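You operate a simulated robot arm through the tools that you are given. There is no shell and no other tool.

You run a simulated robot arm. Do the job below in one go: nothing can be reset, and whatever is moved stays where it is left.

Task
Pull the table leaf out, lock it, stand the clear glass on it. Set down upright: what you pick out.

The check looks at the end state, three seconds after you hand in, the way a careful person would. Anything else that was tipped, shoved, dropped, spilled or broken makes it a failure.

Robot
A 7-joint arm with a two-finger parallel gripper, fixed in place. Base frame: the origin is at the foot of the arm, x ahead of it, y to its left, z up. Lengths are in mm, angles in degrees, forces in N, time in s.
With the tool pointing down near the work surface it reaches from about 340 to 740 mm from the base axis. Its first joint turns from -143.0 to 143.0 degrees. Payload 3 kg.
The TCP is the grasp point between the finger pads, 30 mm short of the fingertips. In the tool frame z runs along the fingers and y along their closing line. Largest opening 94 mm; finger width 28, thickness 10; the body of the gripper, 50 by 96 mm, starts 55 mm behind the TCP.
Orientation is that of the tool frame in the base frame, as a unit quaternion [x, y, z, w]. With the fingers straight down and closing along the base's y, the tool's x points along the base's -x, its y along +y and its z along -z.

Tools
- The arm moves only by the tool nudge_tool. Its argument "motion" is a list of rows, each an object of numbers (a shift or turn left out is 0, a gripper value left out holds the last): "wx", "wy", "wz": the turn, a rotation vector about the base's x, y, z in rad; "x", "y", "z": the shift along the base's x, y, z in mm; "claw": the closure, from 0 (fully open) to 1 (shut). In form: [{"wx": .., "wy": .., "wz": .., "x": .., "y": .., "z": .., "claw": ..}, ...]. A call has 1 to 20 rows; each row is the pose to reach, as a shift and turn from the pose commanded when the call began. Rows are played at 5 a second. More than 50 mm and 8.6 degrees between two rows, or a gripper value outside its range, and nothing of the call is played. Where a pose cannot be reached the arm comes as near as it can. A force on the tool above 40 N (or 10 N above the force at the start of the call, whichever is more), or a blocked arm, ends the call early, and 0.2 s more pass. The fingers move at their own pace (about 45 mm/s each) and stop on an object; they squeeze with about 41 N. The grip force told is the motor's: it shows also when the fingers shut on nothing. Time passes only in rows, and 0.2 s behind the last, so rows that repeat a pose let the fingers close. The reply holds the time, the measured pose of the TCP, the force on the tool along the base axes, the opening and the grip force, in the units named above and with some noise, with the torque about the TCP (base axes, N m) and any sound that the robot's microphone picked up, and new pictures: "pictures" is both (left out), scene, wrist or none.
- Cameras (640 x 400 px; columns grow to the right, rows downward): "scene" is fixed at [220, -647.8, 1430.8]; the picture's right is [0.84, -0.54, 0.00], its down [-0.31, -0.48, -0.82] and it looks along [0.44, 0.69, -0.58] (base axes); focal length 372 px, centre (320, 200). "wrist" rides on the gripper at [76, 14, -102] in the tool frame; the picture's right is [-0.18, 0.98, 0.00], its down [-0.75, -0.14, -0.64] and it looks along [-0.63, -0.12, 0.77] (tool axes); focal length 243 px, centre (320, 200). There is no depth. A picture from a camera that has moved, and an enlarged one, comes with that camera's place and axes in the base frame and with its lens.
- move_column(by): slides the trunk up (or, below 0, down) by that many mm; the arm rides with it, the base frame stays. It gives what a move gives, with no picture.
- zoom(camera, box): a new picture of the part [left, top, right, bottom] of that camera's present view, enlarged. It takes no simulated time.
- finish_job(): hands the job in; it is judged then, once.

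Nothing tells you positions but the pictures and the camera data. Unless the task says otherwise, let go and move clear before handing in.

The tools are called after "Emit:" as a command line: name --argument value ..., lists and objects as JSON in quotes. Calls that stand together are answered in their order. nudge_tool: Moves the arm, as the interface text tells. Its arguments: {"type":"object","properties":{"motion":{"type":"array","items":{"type":"object","properties":{"wx":{"type":"number"},"wy":{"type":"number"},"wz":{"type":"number"},"x":{"type":"number"},"y":{"type":"number"},"z":{"type":"number"},"claw":{"type":"number"}}}},"pictures":{"type":"string","enum":["both","scene","wrist","none"]}},"required":["motion"]} The other tools are called the same way: move_column (by) slides the trunk up or down; zoom (camera, box) takes an enlarged picture of a part of a camera's view; finish_job () hands the job in.

At the start:

```text
time: 0.0
position: [556.2, 348.3, 1062.4]
ee_rot: [0.0, 1.0, -0.001, -0.001]
wrist_force: [0.4, 0.2, -0.5]
ft_torque: [0.01, -0.03, 0.01]
opening: 93.9
grasp_force: 0.0
trunk travel left (down, up): [-100.0, 290.0]
```

scene: 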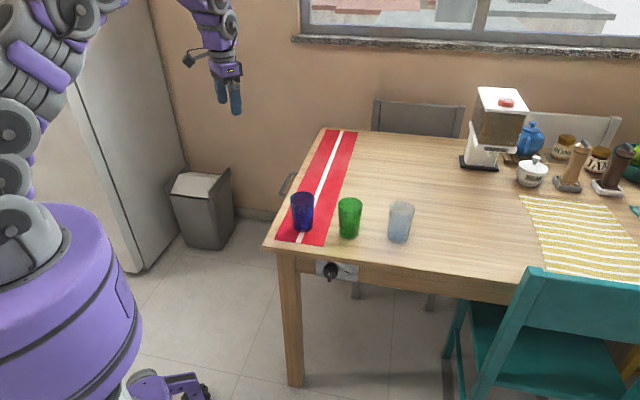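
wrist: 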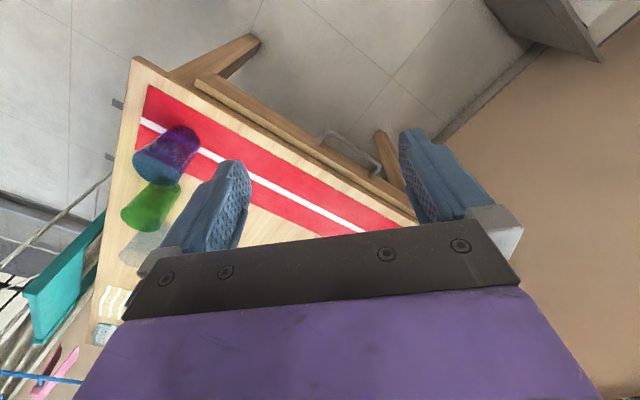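

I see a wooden table with a red runner, three glasses (blue, green, clear), a pull handle on the left end of the table and a black knob on the front apron. I'll zoom in for detail before moving.

Emit:
zoom --camera "scene" --box '[240, 120, 440, 300]'

Emit:
zoom --camera "scene" --box '[260, 230, 380, 305]'

Emit:
zoom --camera "wrist" --box '[80, 40, 440, 280]'

```text
2.22 times, centred on (340, 210) of scene
camera zoom: at [220.0, -647.8, 1430.8], right [0.84, -0.54, 0.0], down [-0.31, -0.48, -0.82], along [0.44, 0.69, -0.58], focal length 828 px, centre (276, 178)
```

zoom: 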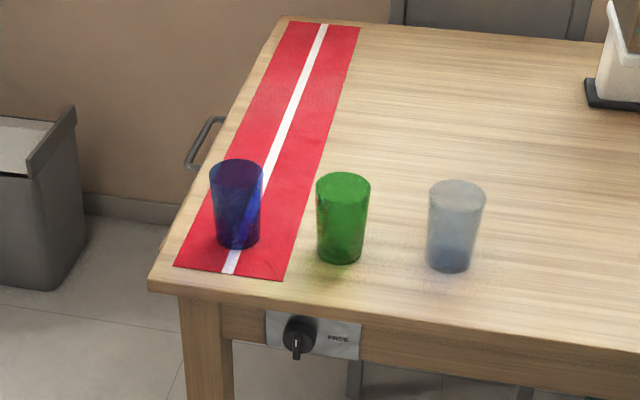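

```text
5.33 times, centred on (320, 268) of scene
camera zoom: at [220.0, -647.8, 1430.8], right [0.84, -0.54, 0.0], down [-0.31, -0.48, -0.82], along [0.44, 0.69, -0.58], focal length 1986 px, centre (320, -160)
```

zoom: 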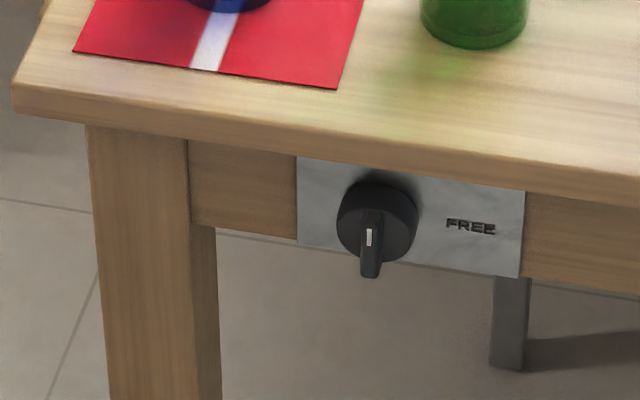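

```text
1.67 times, centred on (260, 160) of wrist
camera zoom: at [480.7, 362.1, 1166.0], right [0.18, 0.98, 0.0], down [0.75, -0.14, 0.64], along [0.63, -0.12, -0.77], focal length 404 px, centre (420, 267)
```

zoom: 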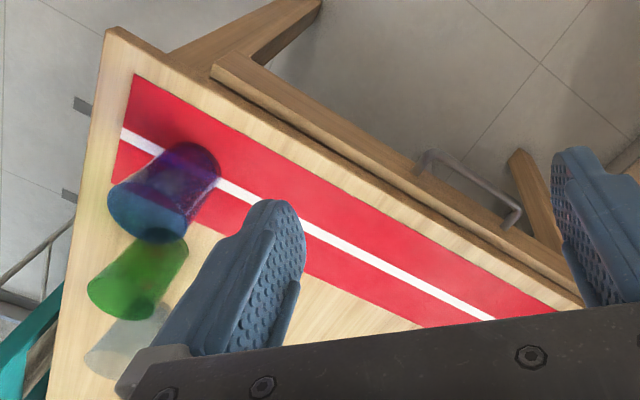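

The table is yawed about 45° in the base frame: its near corner is around (494, 66), with the top at z≈735. The handle sits under the left edge near (730, 386, 700), and the knob is on the front apron reading "FREE". I'll look closer at the handle and the glasses.

Emit:
zoom --camera "scene" --box '[264, 155, 328, 195]'

Emit:
zoom --camera "wrist" --box '[290, 110, 418, 190]'

Emit:
zoom --camera "scene" --box '[280, 180, 424, 270]'

Emit:
zoom --camera "scene" --box '[440, 80, 640, 205]'

Emit:
zoom --camera "wrist" --box '[80, 100, 240, 200]'

```text
10.00 times, centred on (296, 175) of scene
camera zoom: at [220.0, -647.8, 1430.8], right [0.84, -0.54, 0.0], down [-0.31, -0.48, -0.82], along [0.44, 0.69, -0.58], focal length 3724 px, centre (560, 450)
```

zoom: 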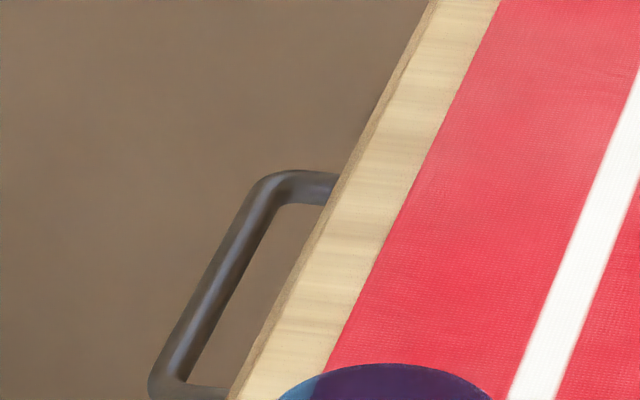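

```text
5.00 times, centred on (354, 150) of wrist
camera zoom: at [480.7, 362.1, 1166.0], right [0.18, 0.98, 0.0], down [0.75, -0.14, 0.64], along [0.63, -0.12, -0.77], focal length 1213 px, centre (150, 450)
```

zoom: 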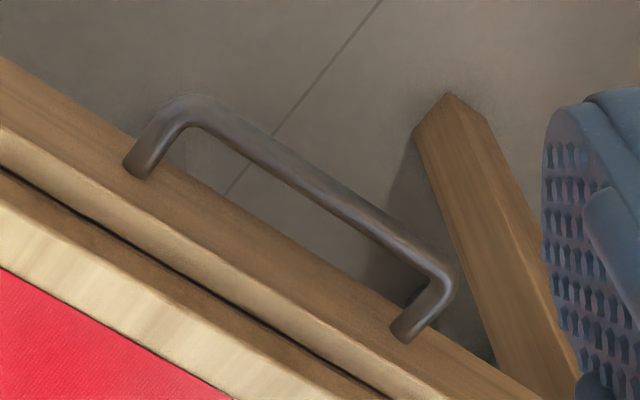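

```text
4.44 times, centred on (352, 225) of scene
camera zoom: at [220.0, -647.8, 1430.8], right [0.84, -0.54, 0.0], down [-0.31, -0.48, -0.82], along [0.44, 0.69, -0.58], focal length 1655 px, centre (178, 89)
```

zoom: 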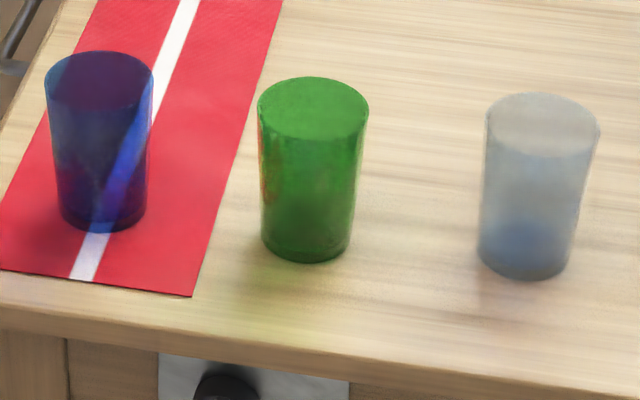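

```text
3.20 times, centred on (540, 142) of scene
camera zoom: at [220.0, -647.8, 1430.8], right [0.84, -0.54, 0.0], down [-0.31, -0.48, -0.82], along [0.44, 0.69, -0.58], focal length 1192 px, centre (-384, 384)
```

zoom: 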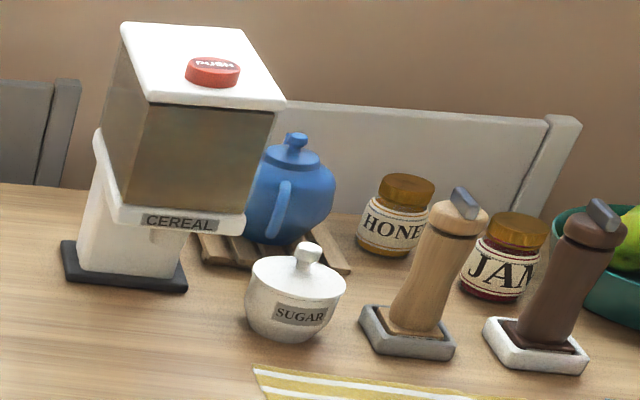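

```text
4.00 times, centred on (160, 150) of wrist
camera zoom: at [480.7, 362.1, 1166.0], right [0.18, 0.98, 0.0], down [0.75, -0.14, 0.64], along [0.63, -0.12, -0.77], focal length 970 px, centre (960, 400)
```

zoom: 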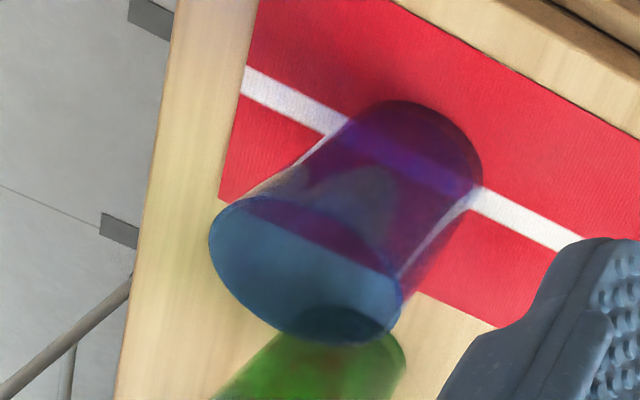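

The handle bar runs from about (688, 338) to (786, 438) at z≈695, roughly 55 mm outside the table edge. I'll turn the gripper 45° so it closes across the bar and move down outside the edge for a closer look.

Emit:
nudge_tool --motion '[{"wz": 0.131, "x": 7, "y": -10, "z": -30}, {"wz": 0.262, "x": 14, "y": -20, "z": -60}, {"wz": 0.393, "x": 21, "y": -30, "z": -90}, {"wz": 0.524, "x": 28, "y": -40, "z": -120}, {"wz": 0.655, "x": 35, "y": -50, "z": -150}, {"wz": 0.785, "x": 42, "y": -58, "z": -180}, {"wz": 0.785, "x": 42, "y": -58, "z": -180}]'

```text
time: 1.6
position: [596.7, 287.1, 883.7]
ee_rot: [-0.383, 0.924, 0.001, 0.0]
wrist_force: [-0.3, -0.7, -0.4]
ft_torque: [0.01, 0.0, -0.02]
opening: 94.4
grasp_force: 0.2
trunk travel left (down, up): [-100.0, 290.0]
camera wrist: at [533.6, 243.5, 986.7], right [-0.57, 0.82, 0.0], down [0.63, 0.43, 0.64], along [0.53, 0.36, -0.77], focal length 243 px, centre (320, 200)
```

scene: 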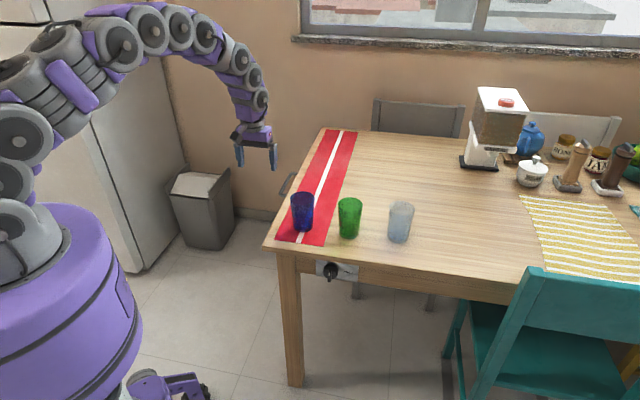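
wrist: 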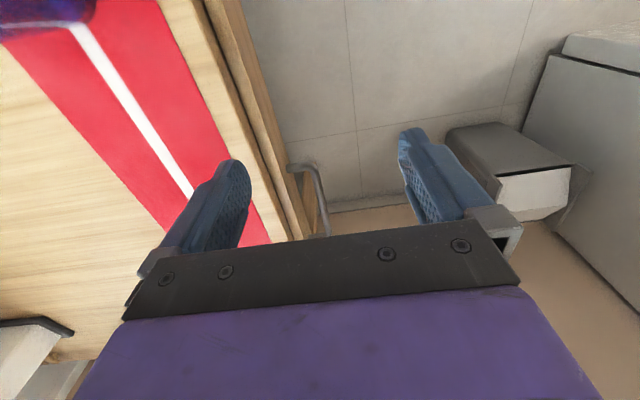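

The gripper is now aligned with the table and sits outside the left edge, with the handle just ahead of the fingers. I'll zoom on the edge profile.

Emit:
zoom --camera "wrist" --box '[190, 130, 350, 230]'

Emit:
zoom --camera "wrist" --box '[150, 0, 310, 100]'

Emit:
zoom --camera "scene" --box '[220, 110, 340, 185]'

```text
4.00 times, centred on (270, 180) of wrist
camera zoom: at [533.6, 243.5, 986.7], right [-0.57, 0.82, 0.0], down [0.63, 0.43, 0.64], along [0.53, 0.36, -0.77], focal length 970 px, centre (520, 280)
```

zoom: 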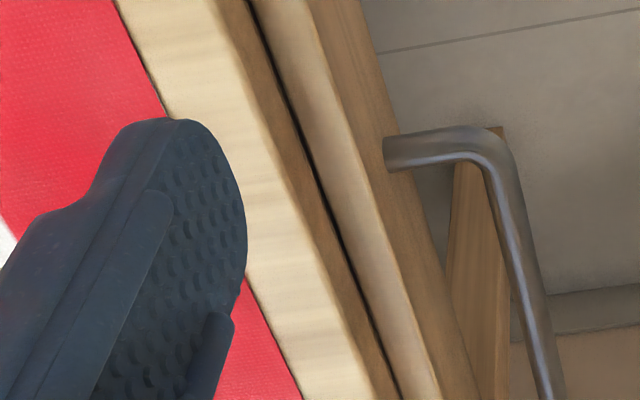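

```text
4.00 times, centred on (230, 50) of wrist
camera zoom: at [533.6, 243.5, 986.7], right [-0.57, 0.82, 0.0], down [0.63, 0.43, 0.64], along [0.53, 0.36, -0.77], focal length 970 px, centre (680, 800)
```

zoom: 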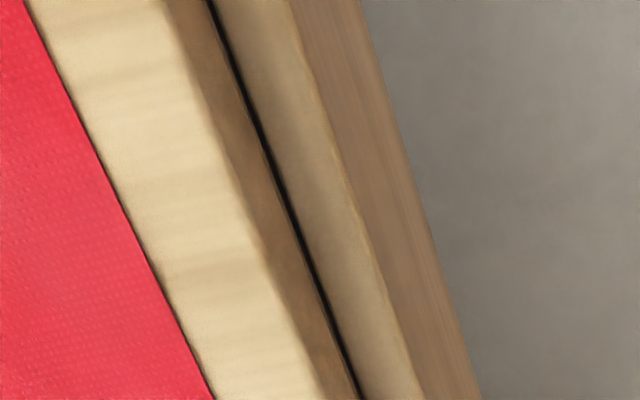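

```text
5.33 times, centred on (280, 148) of scene
camera zoom: at [220.0, -647.8, 1430.8], right [0.84, -0.54, 0.0], down [-0.31, -0.48, -0.82], along [0.44, 0.69, -0.58], focal length 1986 px, centre (533, 480)
```

zoom: 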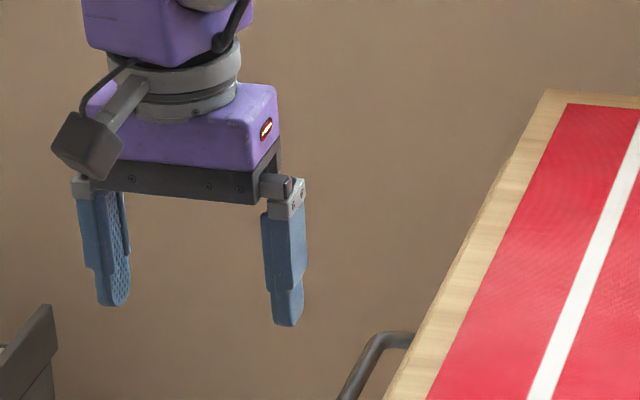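

The leaf front panel sits under the tabletop (top at z≈707, face about 19 mm beyond the table edge), and the handle bar stands about 40 mm off it. The handle is past the straight-down reach, so I'll tilt the fingers outward along the table's side and part-close them.

Emit:
nudge_tool --motion '[{"wx": 0.099, "wy": -0.099, "x": 8, "y": 3, "z": -10, "claw": 0.57}, {"wx": 0.198, "wy": -0.198, "x": 17, "y": 7, "z": -25, "claw": 0.57}, {"wx": 0.297, "wy": -0.297, "x": 25, "y": 10, "z": -45, "claw": 0.57}, {"wx": 0.396, "wy": -0.396, "x": 34, "y": 14, "z": -70, "claw": 0.57}, {"wx": 0.494, "wy": -0.494, "x": 42, "y": 17, "z": -90, "claw": 0.57}, {"wx": 0.494, "wy": -0.494, "x": 42, "y": 17, "z": -90, "claw": 0.57}]'

```text
time: 3.0
position: [638.7, 298.8, 794.4]
ee_rot: [-0.358, 0.869, 0.134, 0.316]
wrist_force: [0.6, -1.5, -0.2]
ft_torque: [0.05, -0.01, 0.05]
opening: 40.4
grasp_force: 0.0
trunk travel left (down, up): [-100.0, 290.0]
camera wrist: at [541.4, 220.9, 825.3], right [-0.59, 0.8, 0.12], down [0.22, 0.01, 0.98], along [0.78, 0.61, -0.18], focal length 243 px, centre (320, 200)
```

scene: 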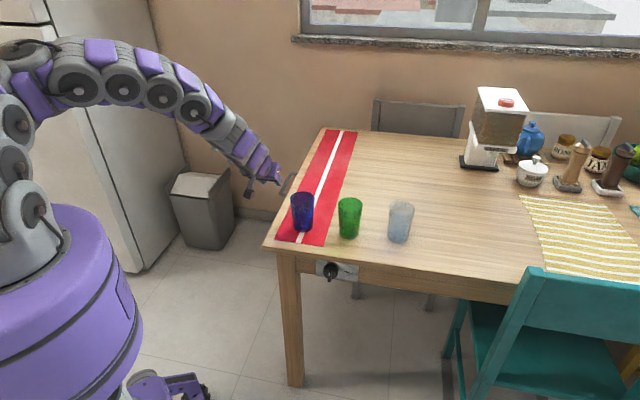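
wrist: 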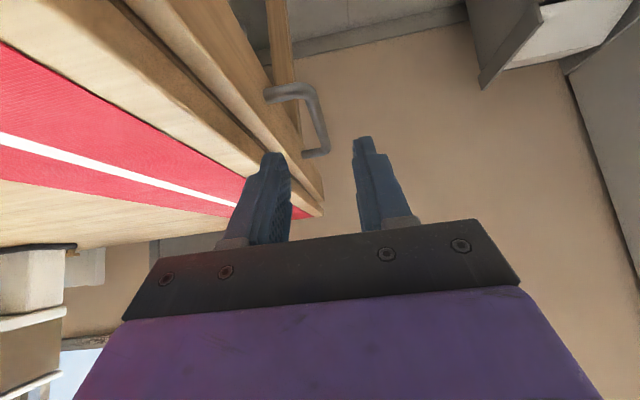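

The arm reaches well with the tilt, and the handle is now clearly visible between the fingers. I'll zoom in to measure it.

Emit:
zoom --camera "wrist" --box '[210, 60, 370, 160]'

Emit:
zoom --camera "scene" --box '[232, 140, 312, 190]'

```text
4.00 times, centred on (290, 110) of wrist
camera zoom: at [541.4, 220.9, 825.3], right [-0.59, 0.8, 0.12], down [0.22, 0.01, 0.98], along [0.78, 0.61, -0.18], focal length 970 px, centre (440, 560)
```

zoom: 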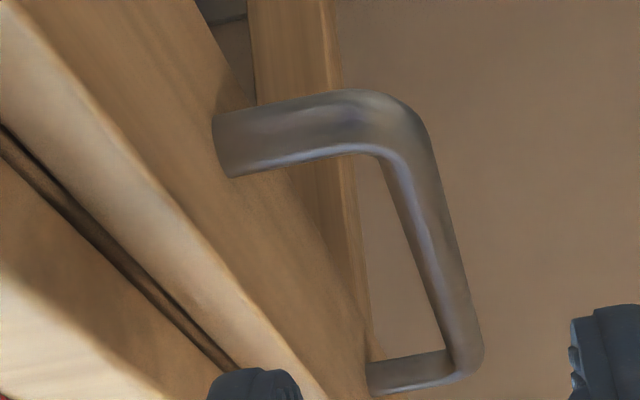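

```text
8.00 times, centred on (272, 165) of scene
camera zoom: at [220.0, -647.8, 1430.8], right [0.84, -0.54, 0.0], down [-0.31, -0.48, -0.82], along [0.44, 0.69, -0.58], focal length 2980 px, centre (704, 480)
```

zoom: 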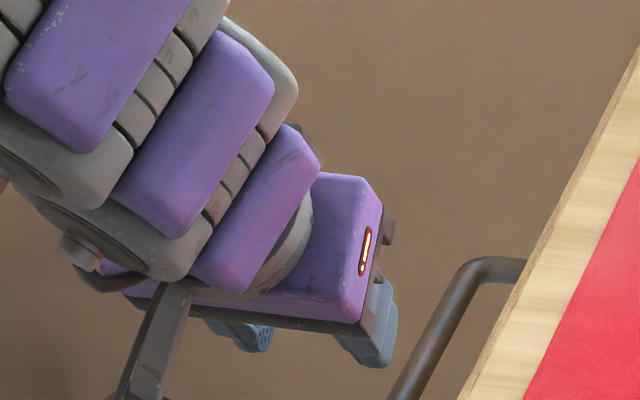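

The bar is about 13 mm thick at z≈686, roughly 53 mm outside the table edge. I'll advance along the finger axis in two stages and check the alignment in between.

Emit:
nudge_tool --motion '[{"x": 12, "y": 7, "z": -14}, {"x": 25, "y": 18, "z": -30}, {"x": 38, "y": 29, "z": -46}, {"x": 46, "y": 37, "z": -60}, {"x": 46, "y": 37, "z": -60}]'

Emit:
zoom --camera "wrist" --box '[210, 40, 410, 165]'

```text
time: 4.2
position: [683.2, 344.7, 732.2]
ee_rot: [-0.36, 0.868, 0.131, 0.315]
wrist_force: [0.5, 1.0, 0.5]
ft_torque: [0.03, -0.01, 0.01]
opening: 40.5
grasp_force: 0.1
trunk travel left (down, up): [-100.0, 290.0]
camera wrist: at [586.8, 266.9, 763.5], right [-0.6, 0.79, 0.12], down [0.22, 0.02, 0.98], along [0.77, 0.61, -0.18], focal length 243 px, centre (320, 200)
```

scene: 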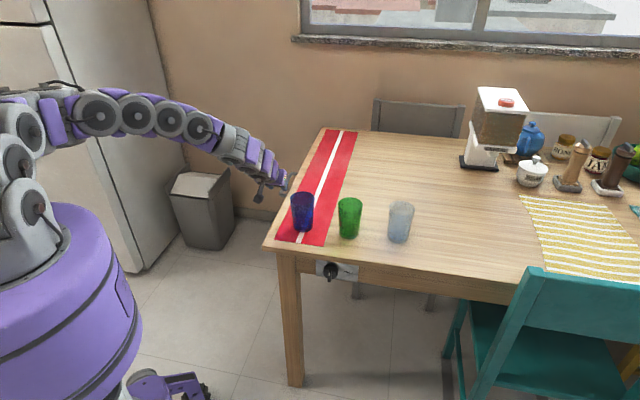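
wrist: 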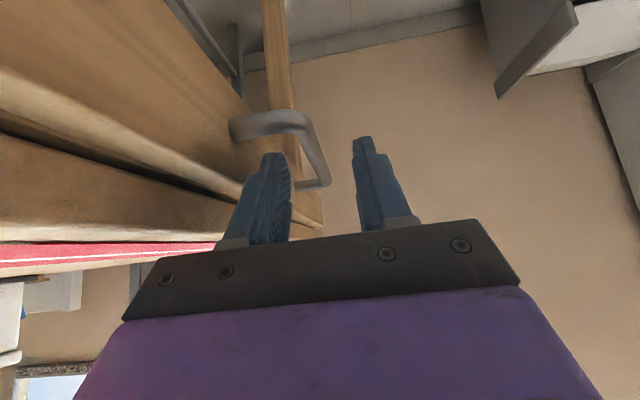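

```text
3.20 times, centred on (310, 102) of wrist
camera zoom: at [586.8, 266.9, 763.5], right [-0.6, 0.79, 0.12], down [0.22, 0.02, 0.98], along [0.77, 0.61, -0.18], focal length 776 px, centre (352, 512)
```

zoom: 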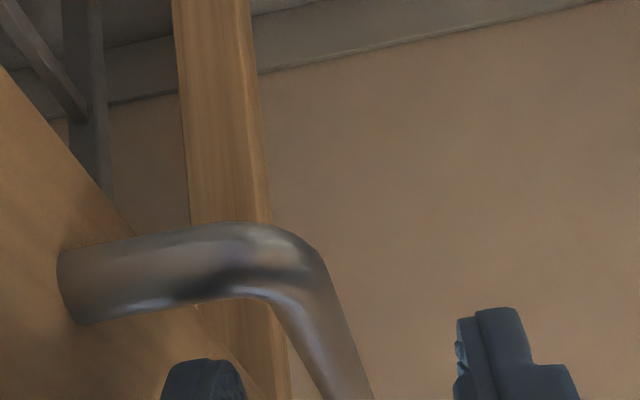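

The fingers straddle the bar but sit about 8 mm too far out. I'll shift inward, then slide down over the bar.

Emit:
nudge_tool --motion '[{"x": 3, "y": -3, "z": 0}, {"x": 6, "y": -6, "z": 0}, {"x": 13, "y": 1, "z": -10}, {"x": 21, "y": 10, "z": -23}, {"x": 29.5, "y": 18.5, "z": -37}, {"x": 29.5, "y": 18.5, "z": -37}, {"x": 29.5, "y": 18.5, "z": -37}]'

Emit:
zoom --camera "wrist" --box '[190, 80, 430, 230]'

Emit:
zoom --camera "scene" --box '[250, 150, 330, 200]'

```text
time: 5.8
position: [715.1, 360.4, 698.3]
ee_rot: [-0.36, 0.867, 0.132, 0.317]
wrist_force: [-2.4, -0.5, 14.0]
ft_torque: [-0.95, 0.1, -0.12]
opening: 39.7
grasp_force: 0.0
trunk travel left (down, up): [-100.0, 290.0]
camera wrist: at [616.8, 282.3, 728.6], right [-0.6, 0.79, 0.12], down [0.21, 0.01, 0.98], along [0.77, 0.61, -0.18], focal length 243 px, centre (320, 200)
```

scene: 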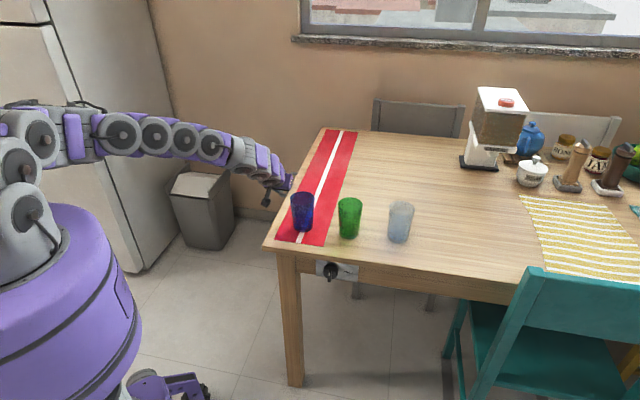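
wrist: 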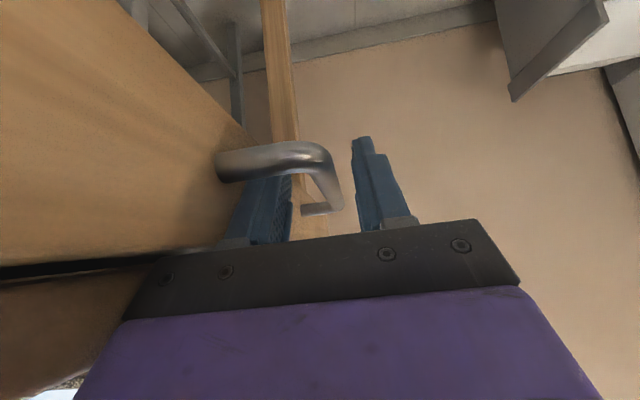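

```text
2.67 times, centred on (310, 155) of wrist
camera zoom: at [616.8, 282.3, 728.6], right [-0.6, 0.79, 0.12], down [0.21, 0.01, 0.98], along [0.77, 0.61, -0.18], focal length 647 px, centre (347, 320)
```

zoom: 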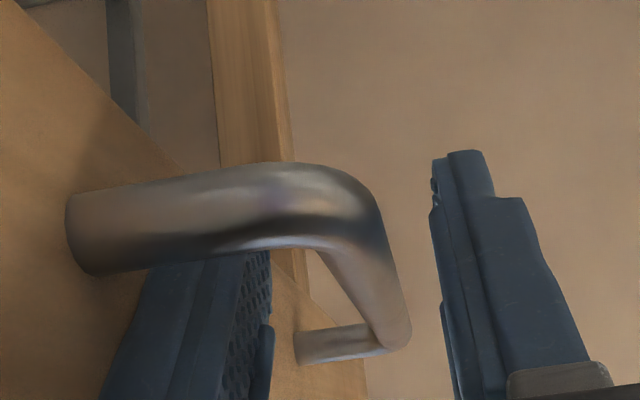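

```text
8.00 times, centred on (290, 175) of scene
camera zoom: at [220.0, -647.8, 1430.8], right [0.84, -0.54, 0.0], down [-0.31, -0.48, -0.82], along [0.44, 0.69, -0.58], focal length 2980 px, centre (560, 400)
```

zoom: 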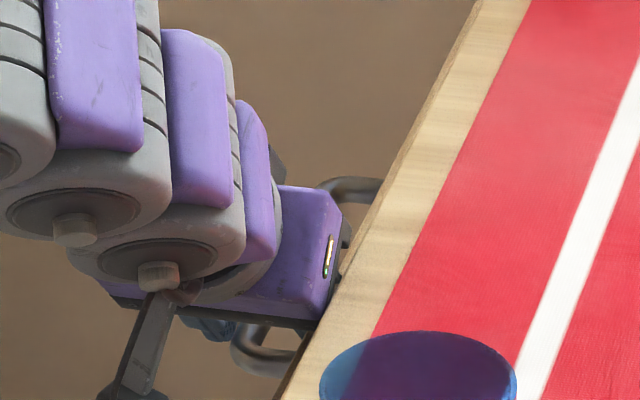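

The bar is now between the fingers, but a 14 N upward force suggests the gripper body is resting on the leaf's top edge. I'll lift slightly and then pull outward (toward −x, +y), watching the force.

Emit:
nudge_tool --motion '[{"z": 5}, {"x": -2, "y": 2, "z": 6}, {"x": -5, "y": 5, "z": 6}, {"x": -8, "y": 8, "z": 6}, {"x": -11, "y": 11, "z": 6}, {"x": -14, "y": 14, "z": 6}, {"x": -18, "y": 18, "z": 5}, {"x": -22, "y": 22, "z": 5}]'

Emit:
zoom --camera "wrist" --box '[190, 80, 430, 230]'

Emit:
zoom --camera "scene" --box '[250, 150, 330, 200]'

```text
time: 7.6
position: [695.1, 380.3, 702.3]
ee_rot: [-0.358, 0.869, 0.131, 0.317]
wrist_force: [17.9, -11.1, 3.7]
ft_torque: [-0.14, -0.21, 0.28]
opening: 52.4
grasp_force: 10.3
trunk travel left (down, up): [-100.0, 290.0]
camera wrist: at [597.3, 301.7, 733.1], right [-0.59, 0.8, 0.12], down [0.21, 0.01, 0.98], along [0.78, 0.6, -0.18], focal length 243 px, centre (320, 200)
```

scene: 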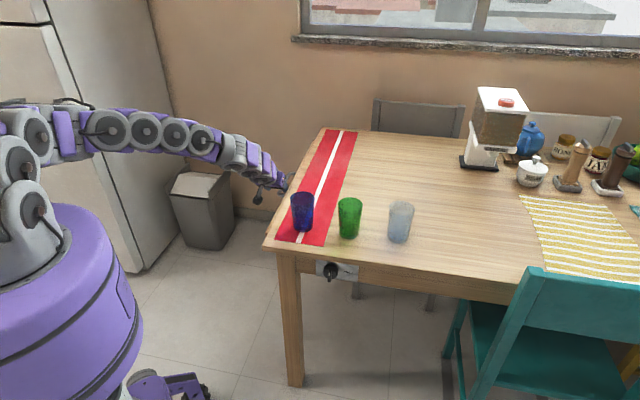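
wrist: 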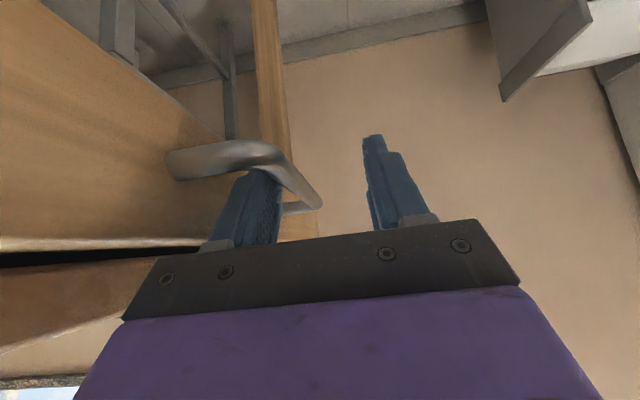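

```text
2.67 times, centred on (310, 155) of wrist
camera zoom: at [597.3, 301.7, 733.1], right [-0.59, 0.8, 0.12], down [0.21, 0.01, 0.98], along [0.78, 0.6, -0.18], focal length 647 px, centre (347, 320)
```

zoom: 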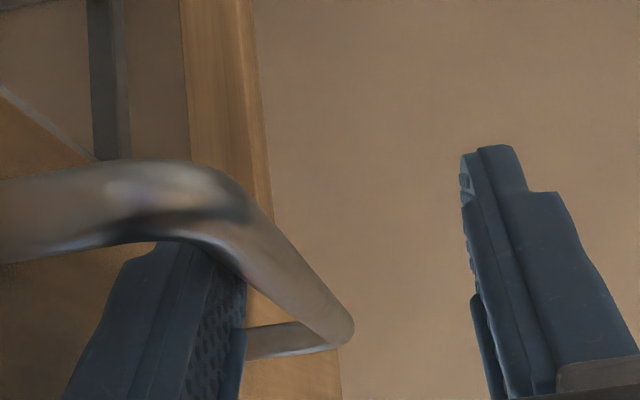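

```text
8.00 times, centred on (290, 175) of scene
camera zoom: at [220.0, -647.8, 1430.8], right [0.84, -0.54, 0.0], down [-0.31, -0.48, -0.82], along [0.44, 0.69, -0.58], focal length 2980 px, centre (560, 400)
```

zoom: 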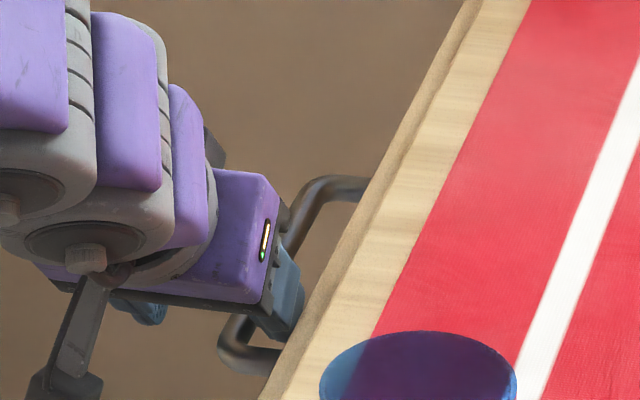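

The leaf started to move with about 20 N, but the part-closed finger is being back-driven. I'll open fully so the inner finger hooks the bar from its hard stop, lower a little for more engagement, and keep pulling.

Emit:
nudge_tool --motion '[{"claw": 0, "z": 0}, {"claw": 0, "z": -3}, {"claw": 0, "z": -8}, {"claw": 0, "z": -12}, {"x": -5, "y": 5, "z": -12}, {"x": -10, "y": 10, "z": -12}, {"x": -15, "y": 15, "z": -12}, {"x": -20, "y": 20, "z": -12}, {"x": -25, "y": 25, "z": -12}, {"x": -30, "y": 30, "z": -12}, {"x": -35, "y": 35, "z": -12}, {"x": -40, "y": 40, "z": -12}]'

Emit:
zoom --camera "scene" --box '[250, 150, 330, 200]'

```text
time: 9.4
position: [678.1, 390.8, 694.6]
ee_rot: [-0.354, 0.869, 0.125, 0.322]
wrist_force: [13.2, -12.9, -2.7]
ft_torque: [0.26, -0.11, 0.28]
opening: 93.8
grasp_force: 0.2
trunk travel left (down, up): [-100.0, 290.0]
stopped in row 9: the force on the tool passed its limit at 49 N (the readings are from after the stop); the commanded pose is now the measured one
camera wrist: at [579.2, 315.2, 723.6], right [-0.58, 0.8, 0.11], down [0.2, 0.02, 0.98], along [0.79, 0.59, -0.17], focal length 243 px, centre (320, 200)
```

scene: 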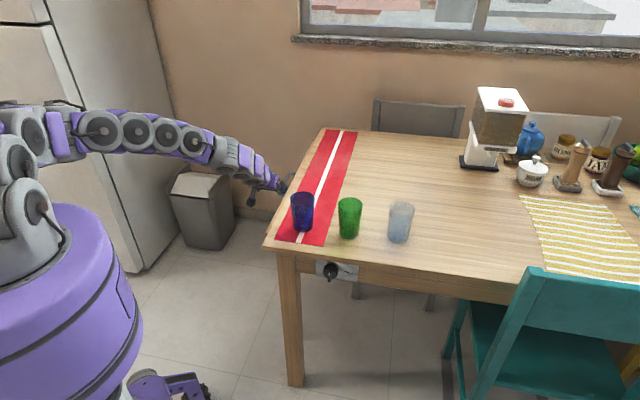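
wrist: 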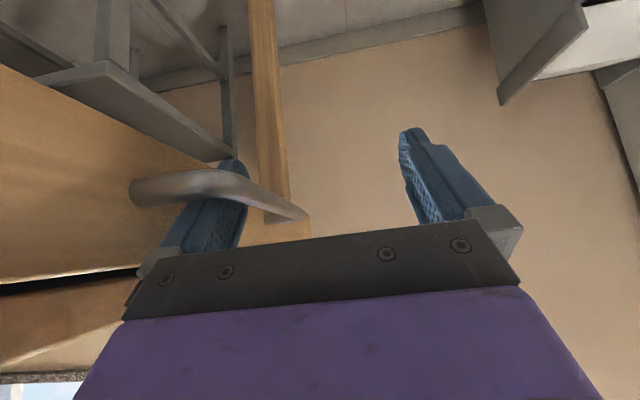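

```text
8.00 times, centred on (290, 175) of scene
camera zoom: at [220.0, -647.8, 1430.8], right [0.84, -0.54, 0.0], down [-0.31, -0.48, -0.82], along [0.44, 0.69, -0.58], focal length 2980 px, centre (560, 400)
```

zoom: 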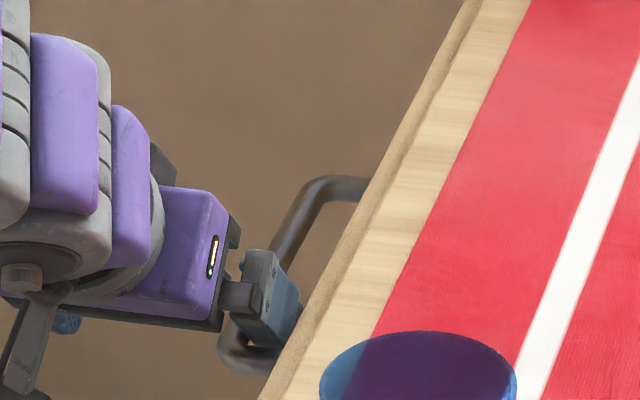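

The pull hit 49 N with the leaf out only about 7 mm, which could be impact, friction or a locked leaf. I'll retry more gently to find out.

Emit:
nudge_tool --motion '[{"x": -1, "y": 1}, {"x": -2, "y": 2}, {"x": -3, "y": 3}, {"x": -4, "y": 4}, {"x": -5, "y": 5}, {"x": -6, "y": 6}, {"x": -7, "y": 7}, {"x": -8, "y": 8}, {"x": -9, "y": 9}, {"x": -10, "y": 10}]' --pictures "none"

```text
time: 10.2
position: [675.8, 390.1, 696.3]
ee_rot: [-0.35, 0.87, 0.12, 0.326]
wrist_force: [11.0, -16.1, -1.7]
ft_torque: [0.17, -0.2, 0.09]
opening: 94.3
grasp_force: 0.0
trunk travel left (down, up): [-100.0, 290.0]
stopped in row 3: the force on the tool passed its limit at 42 N (the readings are from after the stop); the commanded pose is now the measured one
```

The leaf won't move at 42 N, so it looks held and the knob probably needs to be understood first. I'll release tension, back off the handle, and swing around the corner to inspect the knob.

Emit:
nudge_tool --motion '[{"x": 4, "y": -4, "z": 0}, {"x": 8, "y": -8, "z": 0}, {"x": -3, "y": -19, "z": 18}, {"x": -16, "y": -32, "z": 40}, {"x": -30, "y": -46, "z": 64}, {"x": -44, "y": -60, "z": 88}, {"x": -60, "y": -75, "z": 115}, {"x": -85, "y": -90, "z": 145}, {"x": -115, "y": -110, "z": 170}, {"x": -145, "y": -135, "z": 190}, {"x": -170, "y": -160, "z": 200}]'

```text
time: 12.6
position: [613.5, 246.3, 885.4]
ee_rot: [-0.356, 0.869, 0.132, 0.318]
wrist_force: [0.1, -0.3, -0.3]
ft_torque: [0.01, 0.02, 0.02]
opening: 93.8
grasp_force: 0.2
out of reach, approached as far as the arm can: row 8, 9, 10, 11
trunk travel left (down, up): [-100.0, 290.0]
camera wrist: at [515.6, 168.7, 916.1], right [-0.59, 0.8, 0.12], down [0.22, 0.01, 0.98], along [0.78, 0.6, -0.18], focal length 243 px, centre (320, 200)
```

scene: 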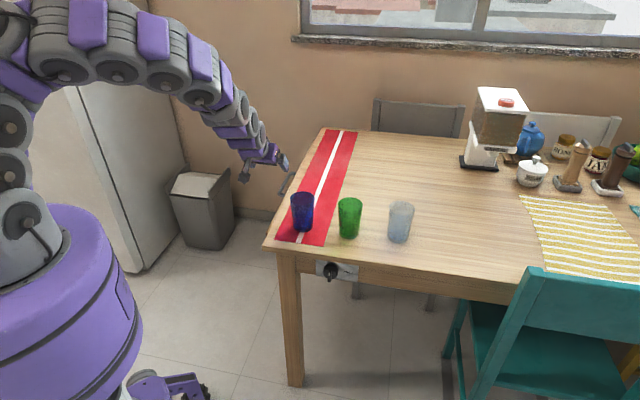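
wrist: 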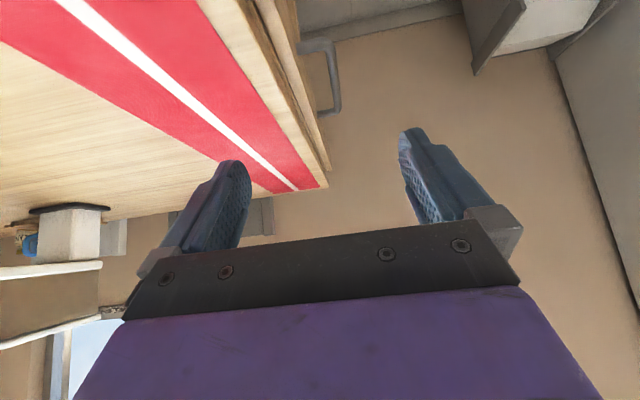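

The tilted pose hit the arm's inner limit during the retreat. I'll straighten the tool back to vertical while rising, then read where I am.

Emit:
nudge_tool --motion '[{"wx": -0.099, "wy": 0.099, "z": 20}, {"wx": -0.198, "wy": 0.198, "z": 40}, {"wx": -0.297, "wy": 0.297, "z": 60}, {"wx": -0.396, "wy": 0.396, "z": 80}, {"wx": -0.494, "wy": 0.494, "z": 80}, {"wx": -0.494, "wy": 0.494, "z": 80}]' --pictures "scene"

```text
time: 14.0
position: [487.6, 234.2, 957.4]
ee_rot: [-0.379, 0.925, -0.01, 0.011]
wrist_force: [-0.4, 0.3, -0.6]
ft_torque: [0.0, 0.0, 0.0]
opening: 94.0
grasp_force: 0.0
out of reach, approached as far as the arm can: row 1, 2, 3, 4, 5, 6
trunk travel left (down, up): [-100.0, 290.0]
```

scene: 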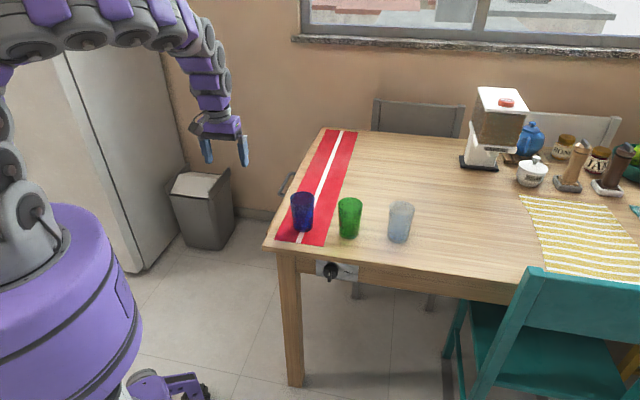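

I'm at about (488, 234, 957) with the tool vertical again. Next I'll swing across, high above the table's near corner, to the front side and drop in front of the knob for a look.

Emit:
nudge_tool --motion '[{"x": 2, "y": -35, "z": -20}, {"x": 4, "y": -70, "z": -35}, {"x": 6, "y": -105, "z": -40}, {"x": 6, "y": -140, "z": -45}, {"x": 6, "y": -175, "z": -50}, {"x": 6, "y": -210, "z": -55}, {"x": 6, "y": -245, "z": -65}, {"x": 6, "y": -280, "z": -80}, {"x": 8, "y": -315, "z": -100}, {"x": 10, "y": -350, "z": -126}, {"x": 10, "y": -370, "z": -150}, {"x": 10, "y": -370, "z": -150}]'

```text
time: 16.6
position: [511.3, -126.8, 791.5]
ee_rot: [-0.363, 0.927, -0.054, 0.071]
wrist_force: [-0.6, -0.6, 0.5]
ft_torque: [-0.03, 0.01, 0.03]
opening: 94.0
grasp_force: 0.1
out of reach, approached as far as the arm can: row 2, 3, 4, 5, 6, 7, 8, 9, 10, 11
trunk travel left (down, up): [-100.0, 290.0]
camera wrist: at [429.9, -163.7, 884.3], right [-0.52, 0.84, -0.13], down [0.53, 0.44, 0.72], along [0.67, 0.31, -0.68], focal length 243 px, centre (320, 200)
```

scene: 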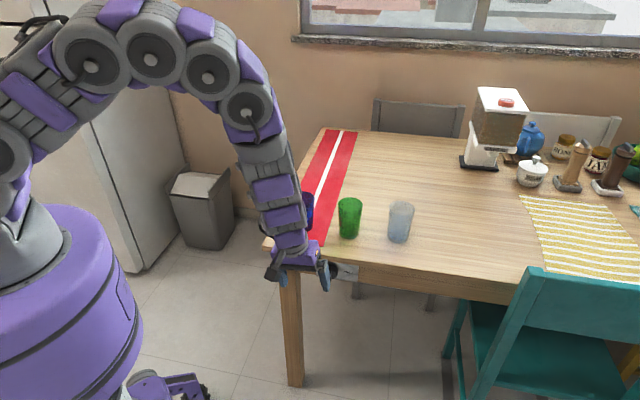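
wrist: 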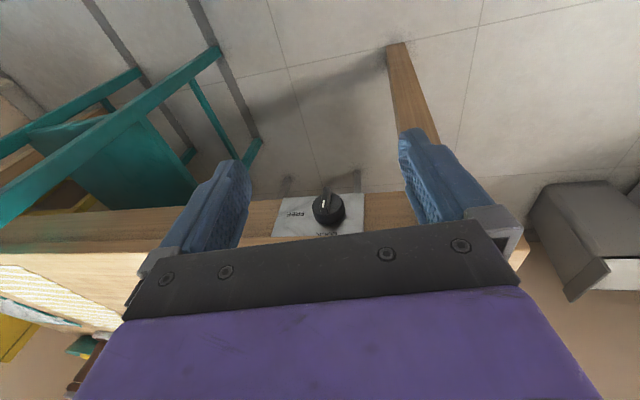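

The front plate is visible with the knob, and there seems to be a second label above it. I'll zoom in.

Emit:
zoom --camera "wrist" --box '[260, 170, 380, 245]'

Emit:
zoom --camera "scene" --box '[250, 200, 370, 300]'

```text
5.33 times, centred on (320, 208) of wrist
camera zoom: at [429.9, -163.7, 884.3], right [-0.52, 0.84, -0.13], down [0.53, 0.44, 0.72], along [0.67, 0.31, -0.68], focal length 1294 px, centre (320, 160)
```

zoom: 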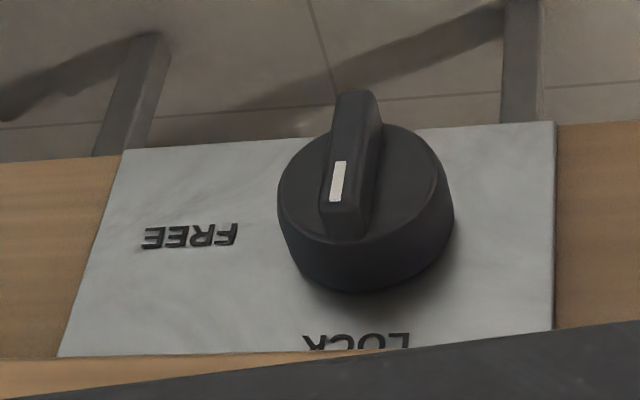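

```text
4.00 times, centred on (310, 250) of scene
camera zoom: at [220.0, -647.8, 1430.8], right [0.84, -0.54, 0.0], down [-0.31, -0.48, -0.82], along [0.44, 0.69, -0.58], focal length 1490 px, centre (360, 0)
```

zoom: 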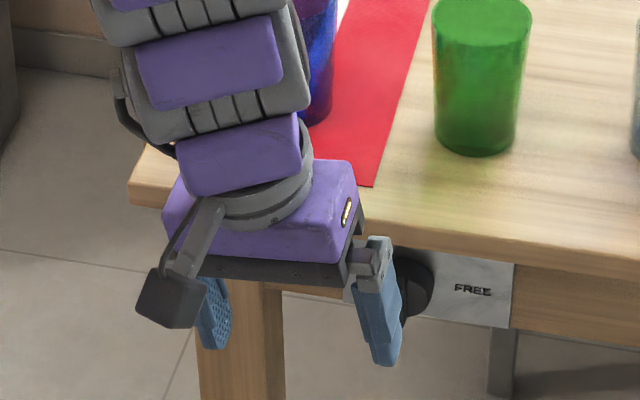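

The labels are FREE on the right and LOCK above the knob, with the ridge vertical, so it may currently be at LOCK. I'll tilt the tool for a frontal view to read the pointer properly.

Emit:
nudge_tool --motion '[{"x": 0, "y": -5, "z": -35}, {"wx": 0.099, "wy": -0.099, "x": 0, "y": -10, "z": -50}, {"wx": 0.198, "wy": -0.198, "x": 0, "y": -15, "z": -60}, {"wx": 0.297, "wy": -0.297, "x": 2, "y": -20, "z": -70}, {"wx": 0.396, "wy": -0.396, "x": 4, "y": -25, "z": -80}, {"wx": 0.494, "wy": -0.494, "x": 4, "y": -30, "z": -86}, {"wx": 0.494, "wy": -0.494, "x": 4, "y": -30, "z": -86}]'

```text
time: 18.2
position: [504.7, -167.3, 719.4]
ee_rot: [-0.353, 0.869, 0.125, 0.324]
wrist_force: [-0.4, -0.8, -0.6]
ft_torque: [0.01, -0.01, 0.04]
opening: 94.1
grasp_force: 0.2
out of reach, approached as far as the arm can: row 1, 2
trunk travel left (down, up): [-100.0, 290.0]
camera wrist: at [405.4, -243.7, 749.1], right [-0.58, 0.81, 0.11], down [0.2, 0.01, 0.98], along [0.79, 0.59, -0.17], focal length 243 px, centre (320, 200)
```

scene: 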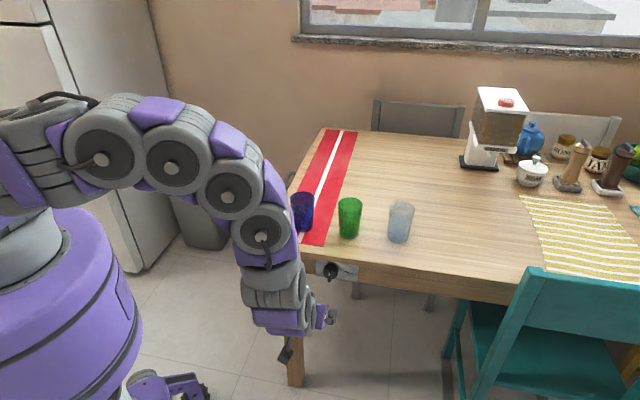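
wrist: 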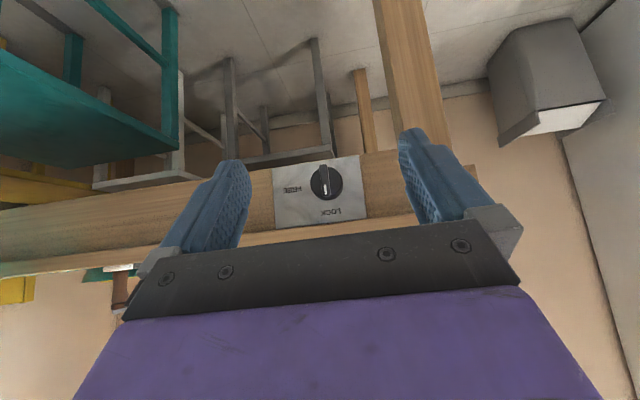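

Emit:
zoom --camera "wrist" --box '[264, 145, 376, 235]'

Emit:
zoom --camera "wrist" --box '[300, 155, 356, 210]'

```text
4.44 times, centred on (320, 190) of wrist
camera zoom: at [405.4, -243.7, 749.1], right [-0.58, 0.81, 0.11], down [0.2, 0.01, 0.98], along [0.79, 0.59, -0.17], focal length 1078 px, centre (320, 244)
```

zoom: 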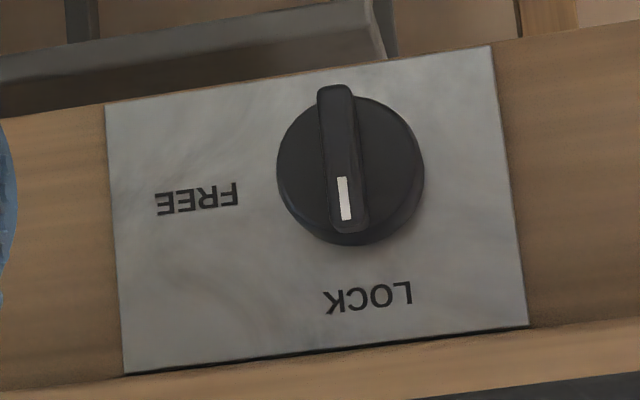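

```text
7.27 times, centred on (328, 182) of wrist
camera zoom: at [405.4, -243.7, 749.1], right [-0.58, 0.81, 0.11], down [0.2, 0.01, 0.98], along [0.79, 0.59, -0.17], focal length 1764 px, centre (262, 327)
```

zoom: 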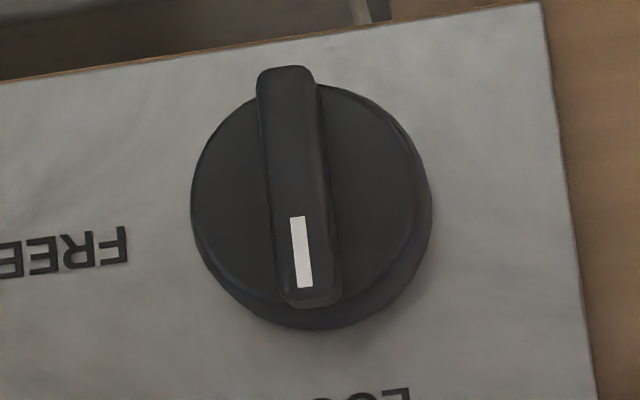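

The white mark points to LOCK, so the leaf is locked now; I need to turn the knob clockwise to FREE, pull the leaf, then turn it back. I'll bring the tool horizontal in front of the knob with the fingers partly closed.

Emit:
nudge_tool --motion '[{"wx": 0.088, "wy": -0.088, "x": 5, "y": 5, "z": -5, "claw": 0.65}, {"wx": 0.176, "wy": -0.176, "x": 10, "y": 9, "z": -12, "claw": 0.65}, {"wx": 0.264, "wy": -0.264, "x": 15, "y": 14, "z": -20, "claw": 0.65}, {"wx": 0.352, "wy": -0.352, "x": 20, "y": 18, "z": -28, "claw": 0.65}, {"wx": 0.44, "wy": -0.44, "x": 25, "y": 23, "z": -36, "claw": 0.65}, {"wx": 0.528, "wy": -0.528, "x": 30, "y": 27, "z": -44, "claw": 0.65}, {"wx": 0.617, "wy": -0.617, "x": 35, "y": 33, "z": -50, "claw": 0.65}, {"wx": 0.617, "wy": -0.617, "x": 35, "y": 33, "z": -50, "claw": 0.65}, {"wx": 0.617, "wy": -0.617, "x": 35, "y": 33, "z": -50, "claw": 0.65}]'

```text
time: 20.2
position: [536.4, -132.4, 707.1]
ee_rot: [-0.26, 0.654, 0.268, 0.658]
wrist_force: [-0.5, -0.6, -0.5]
ft_torque: [-0.02, -0.02, 0.04]
opening: 33.0
grasp_force: 0.0
out of reach, approached as far as the arm can: row 7, 8, 9
trunk travel left (down, up): [-100.0, 290.0]
camera wrist: at [453.3, -192.0, 632.0], right [-0.68, 0.71, 0.19], down [-0.37, -0.55, 0.75], along [0.64, 0.44, 0.64], focal length 243 px, centre (320, 200)
```

scene: 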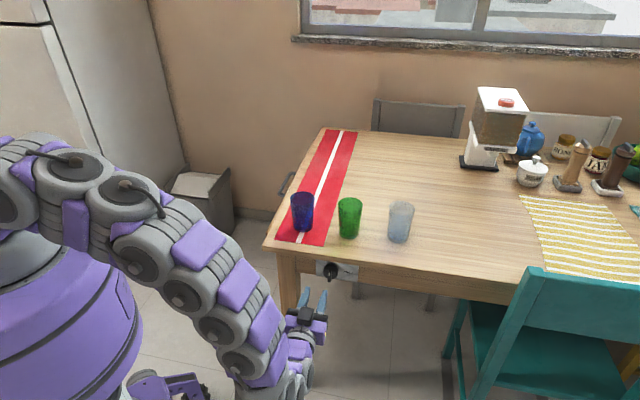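
wrist: 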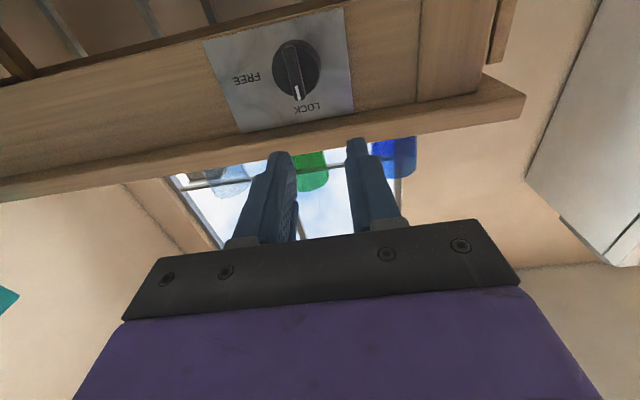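

The tool is horizontal and aligned with the knob axis, which I place at about (625, −67, 677) on the disc face. I'll move closer in a first stage and check alignment.

Emit:
nudge_tool --motion '[{"x": 8, "y": 8, "z": -5}, {"x": 15, "y": 14, "z": -9}, {"x": 22.7, "y": 21.5, "z": -13}, {"x": 22.7, "y": 21.5, "z": -13}, {"x": 22.7, "y": 21.5, "z": -13}]'

Emit:
zoom --camera "wrist" --box '[200, 20, 440, 170]'

Emit:
zoom --camera "scene" --box '[270, 240, 390, 340]'

```text
time: 21.4
position: [556.6, -110.0, 709.0]
ee_rot: [-0.261, 0.654, 0.267, 0.658]
wrist_force: [0.0, 0.3, 0.3]
ft_torque: [0.01, 0.0, -0.03]
opening: 33.2
grasp_force: 0.1
out of reach, approached as far as the arm can: row 1, 2, 3, 4, 5
trunk travel left (down, up): [-100.0, 290.0]
camera wrist: at [474.1, -170.0, 632.8], right [-0.68, 0.71, 0.19], down [-0.37, -0.56, 0.75], along [0.63, 0.44, 0.64], focal length 243 px, centre (320, 200)
```

scene: 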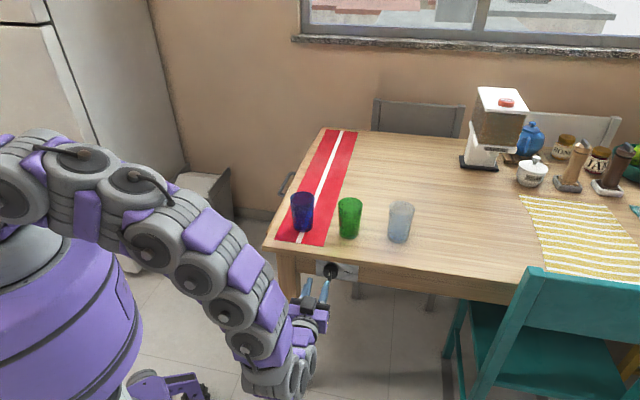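
wrist: 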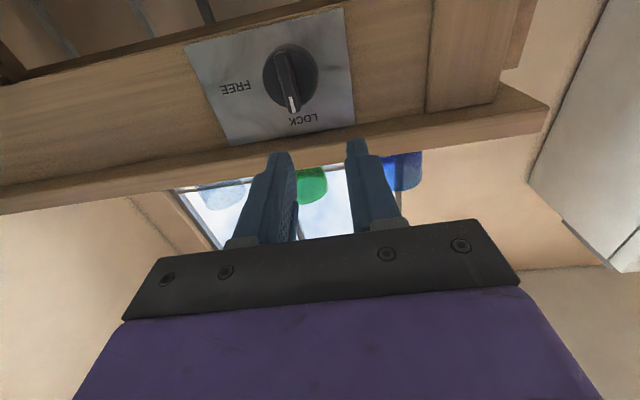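

```text
2.67 times, centred on (320, 95) of wrist
camera zoom: at [474.1, -170.0, 632.8], right [-0.68, 0.71, 0.19], down [-0.37, -0.56, 0.75], along [0.63, 0.44, 0.64], focal length 647 px, centre (320, 480)
```

zoom: 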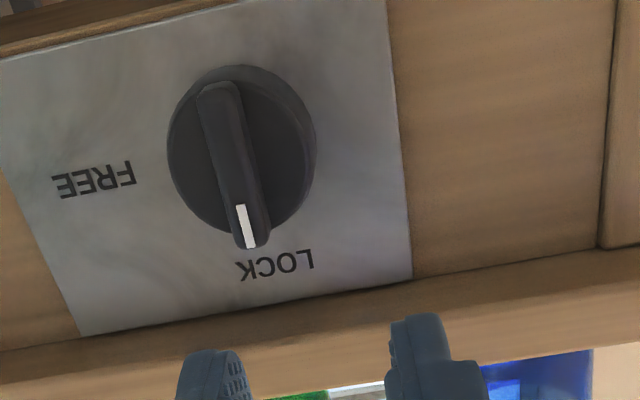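

```text
4.00 times, centred on (330, 290) of scene
camera zoom: at [220.0, -647.8, 1430.8], right [0.84, -0.54, 0.0], down [-0.31, -0.48, -0.82], along [0.44, 0.69, -0.58], focal length 1490 px, centre (280, -160)
```

zoom: 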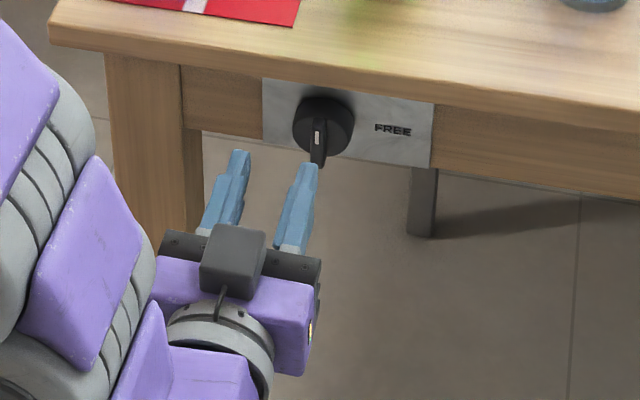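

The orientation is right, but at the current trunk height the arm can't get low and far enough (it stopped about 30 mm high). I'll lower the trunk, which should bring the knob into reach.

Emit:
move_column --by -60

Emit:
zoom --camera "scene" --box '[230, 240, 390, 390]'

```text
time: 22.4
position: [556.2, -110.3, 648.9]
ee_rot: [-0.259, 0.654, 0.266, 0.659]
wrist_force: [0.3, -0.7, -0.7]
ft_torque: [-0.01, 0.02, 0.02]
opening: 33.1
grasp_force: 0.0
trunk travel left (down, up): [-40.0, 350.0]
```

```text
2.67 times, centred on (310, 315) of scene
camera zoom: at [220.0, -647.8, 1430.8], right [0.84, -0.54, 0.0], down [-0.31, -0.48, -0.82], along [0.44, 0.69, -0.58], focal length 993 px, centre (347, -107)
```

zoom: 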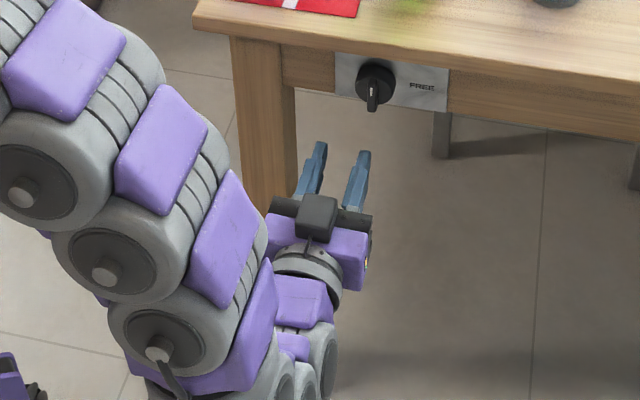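

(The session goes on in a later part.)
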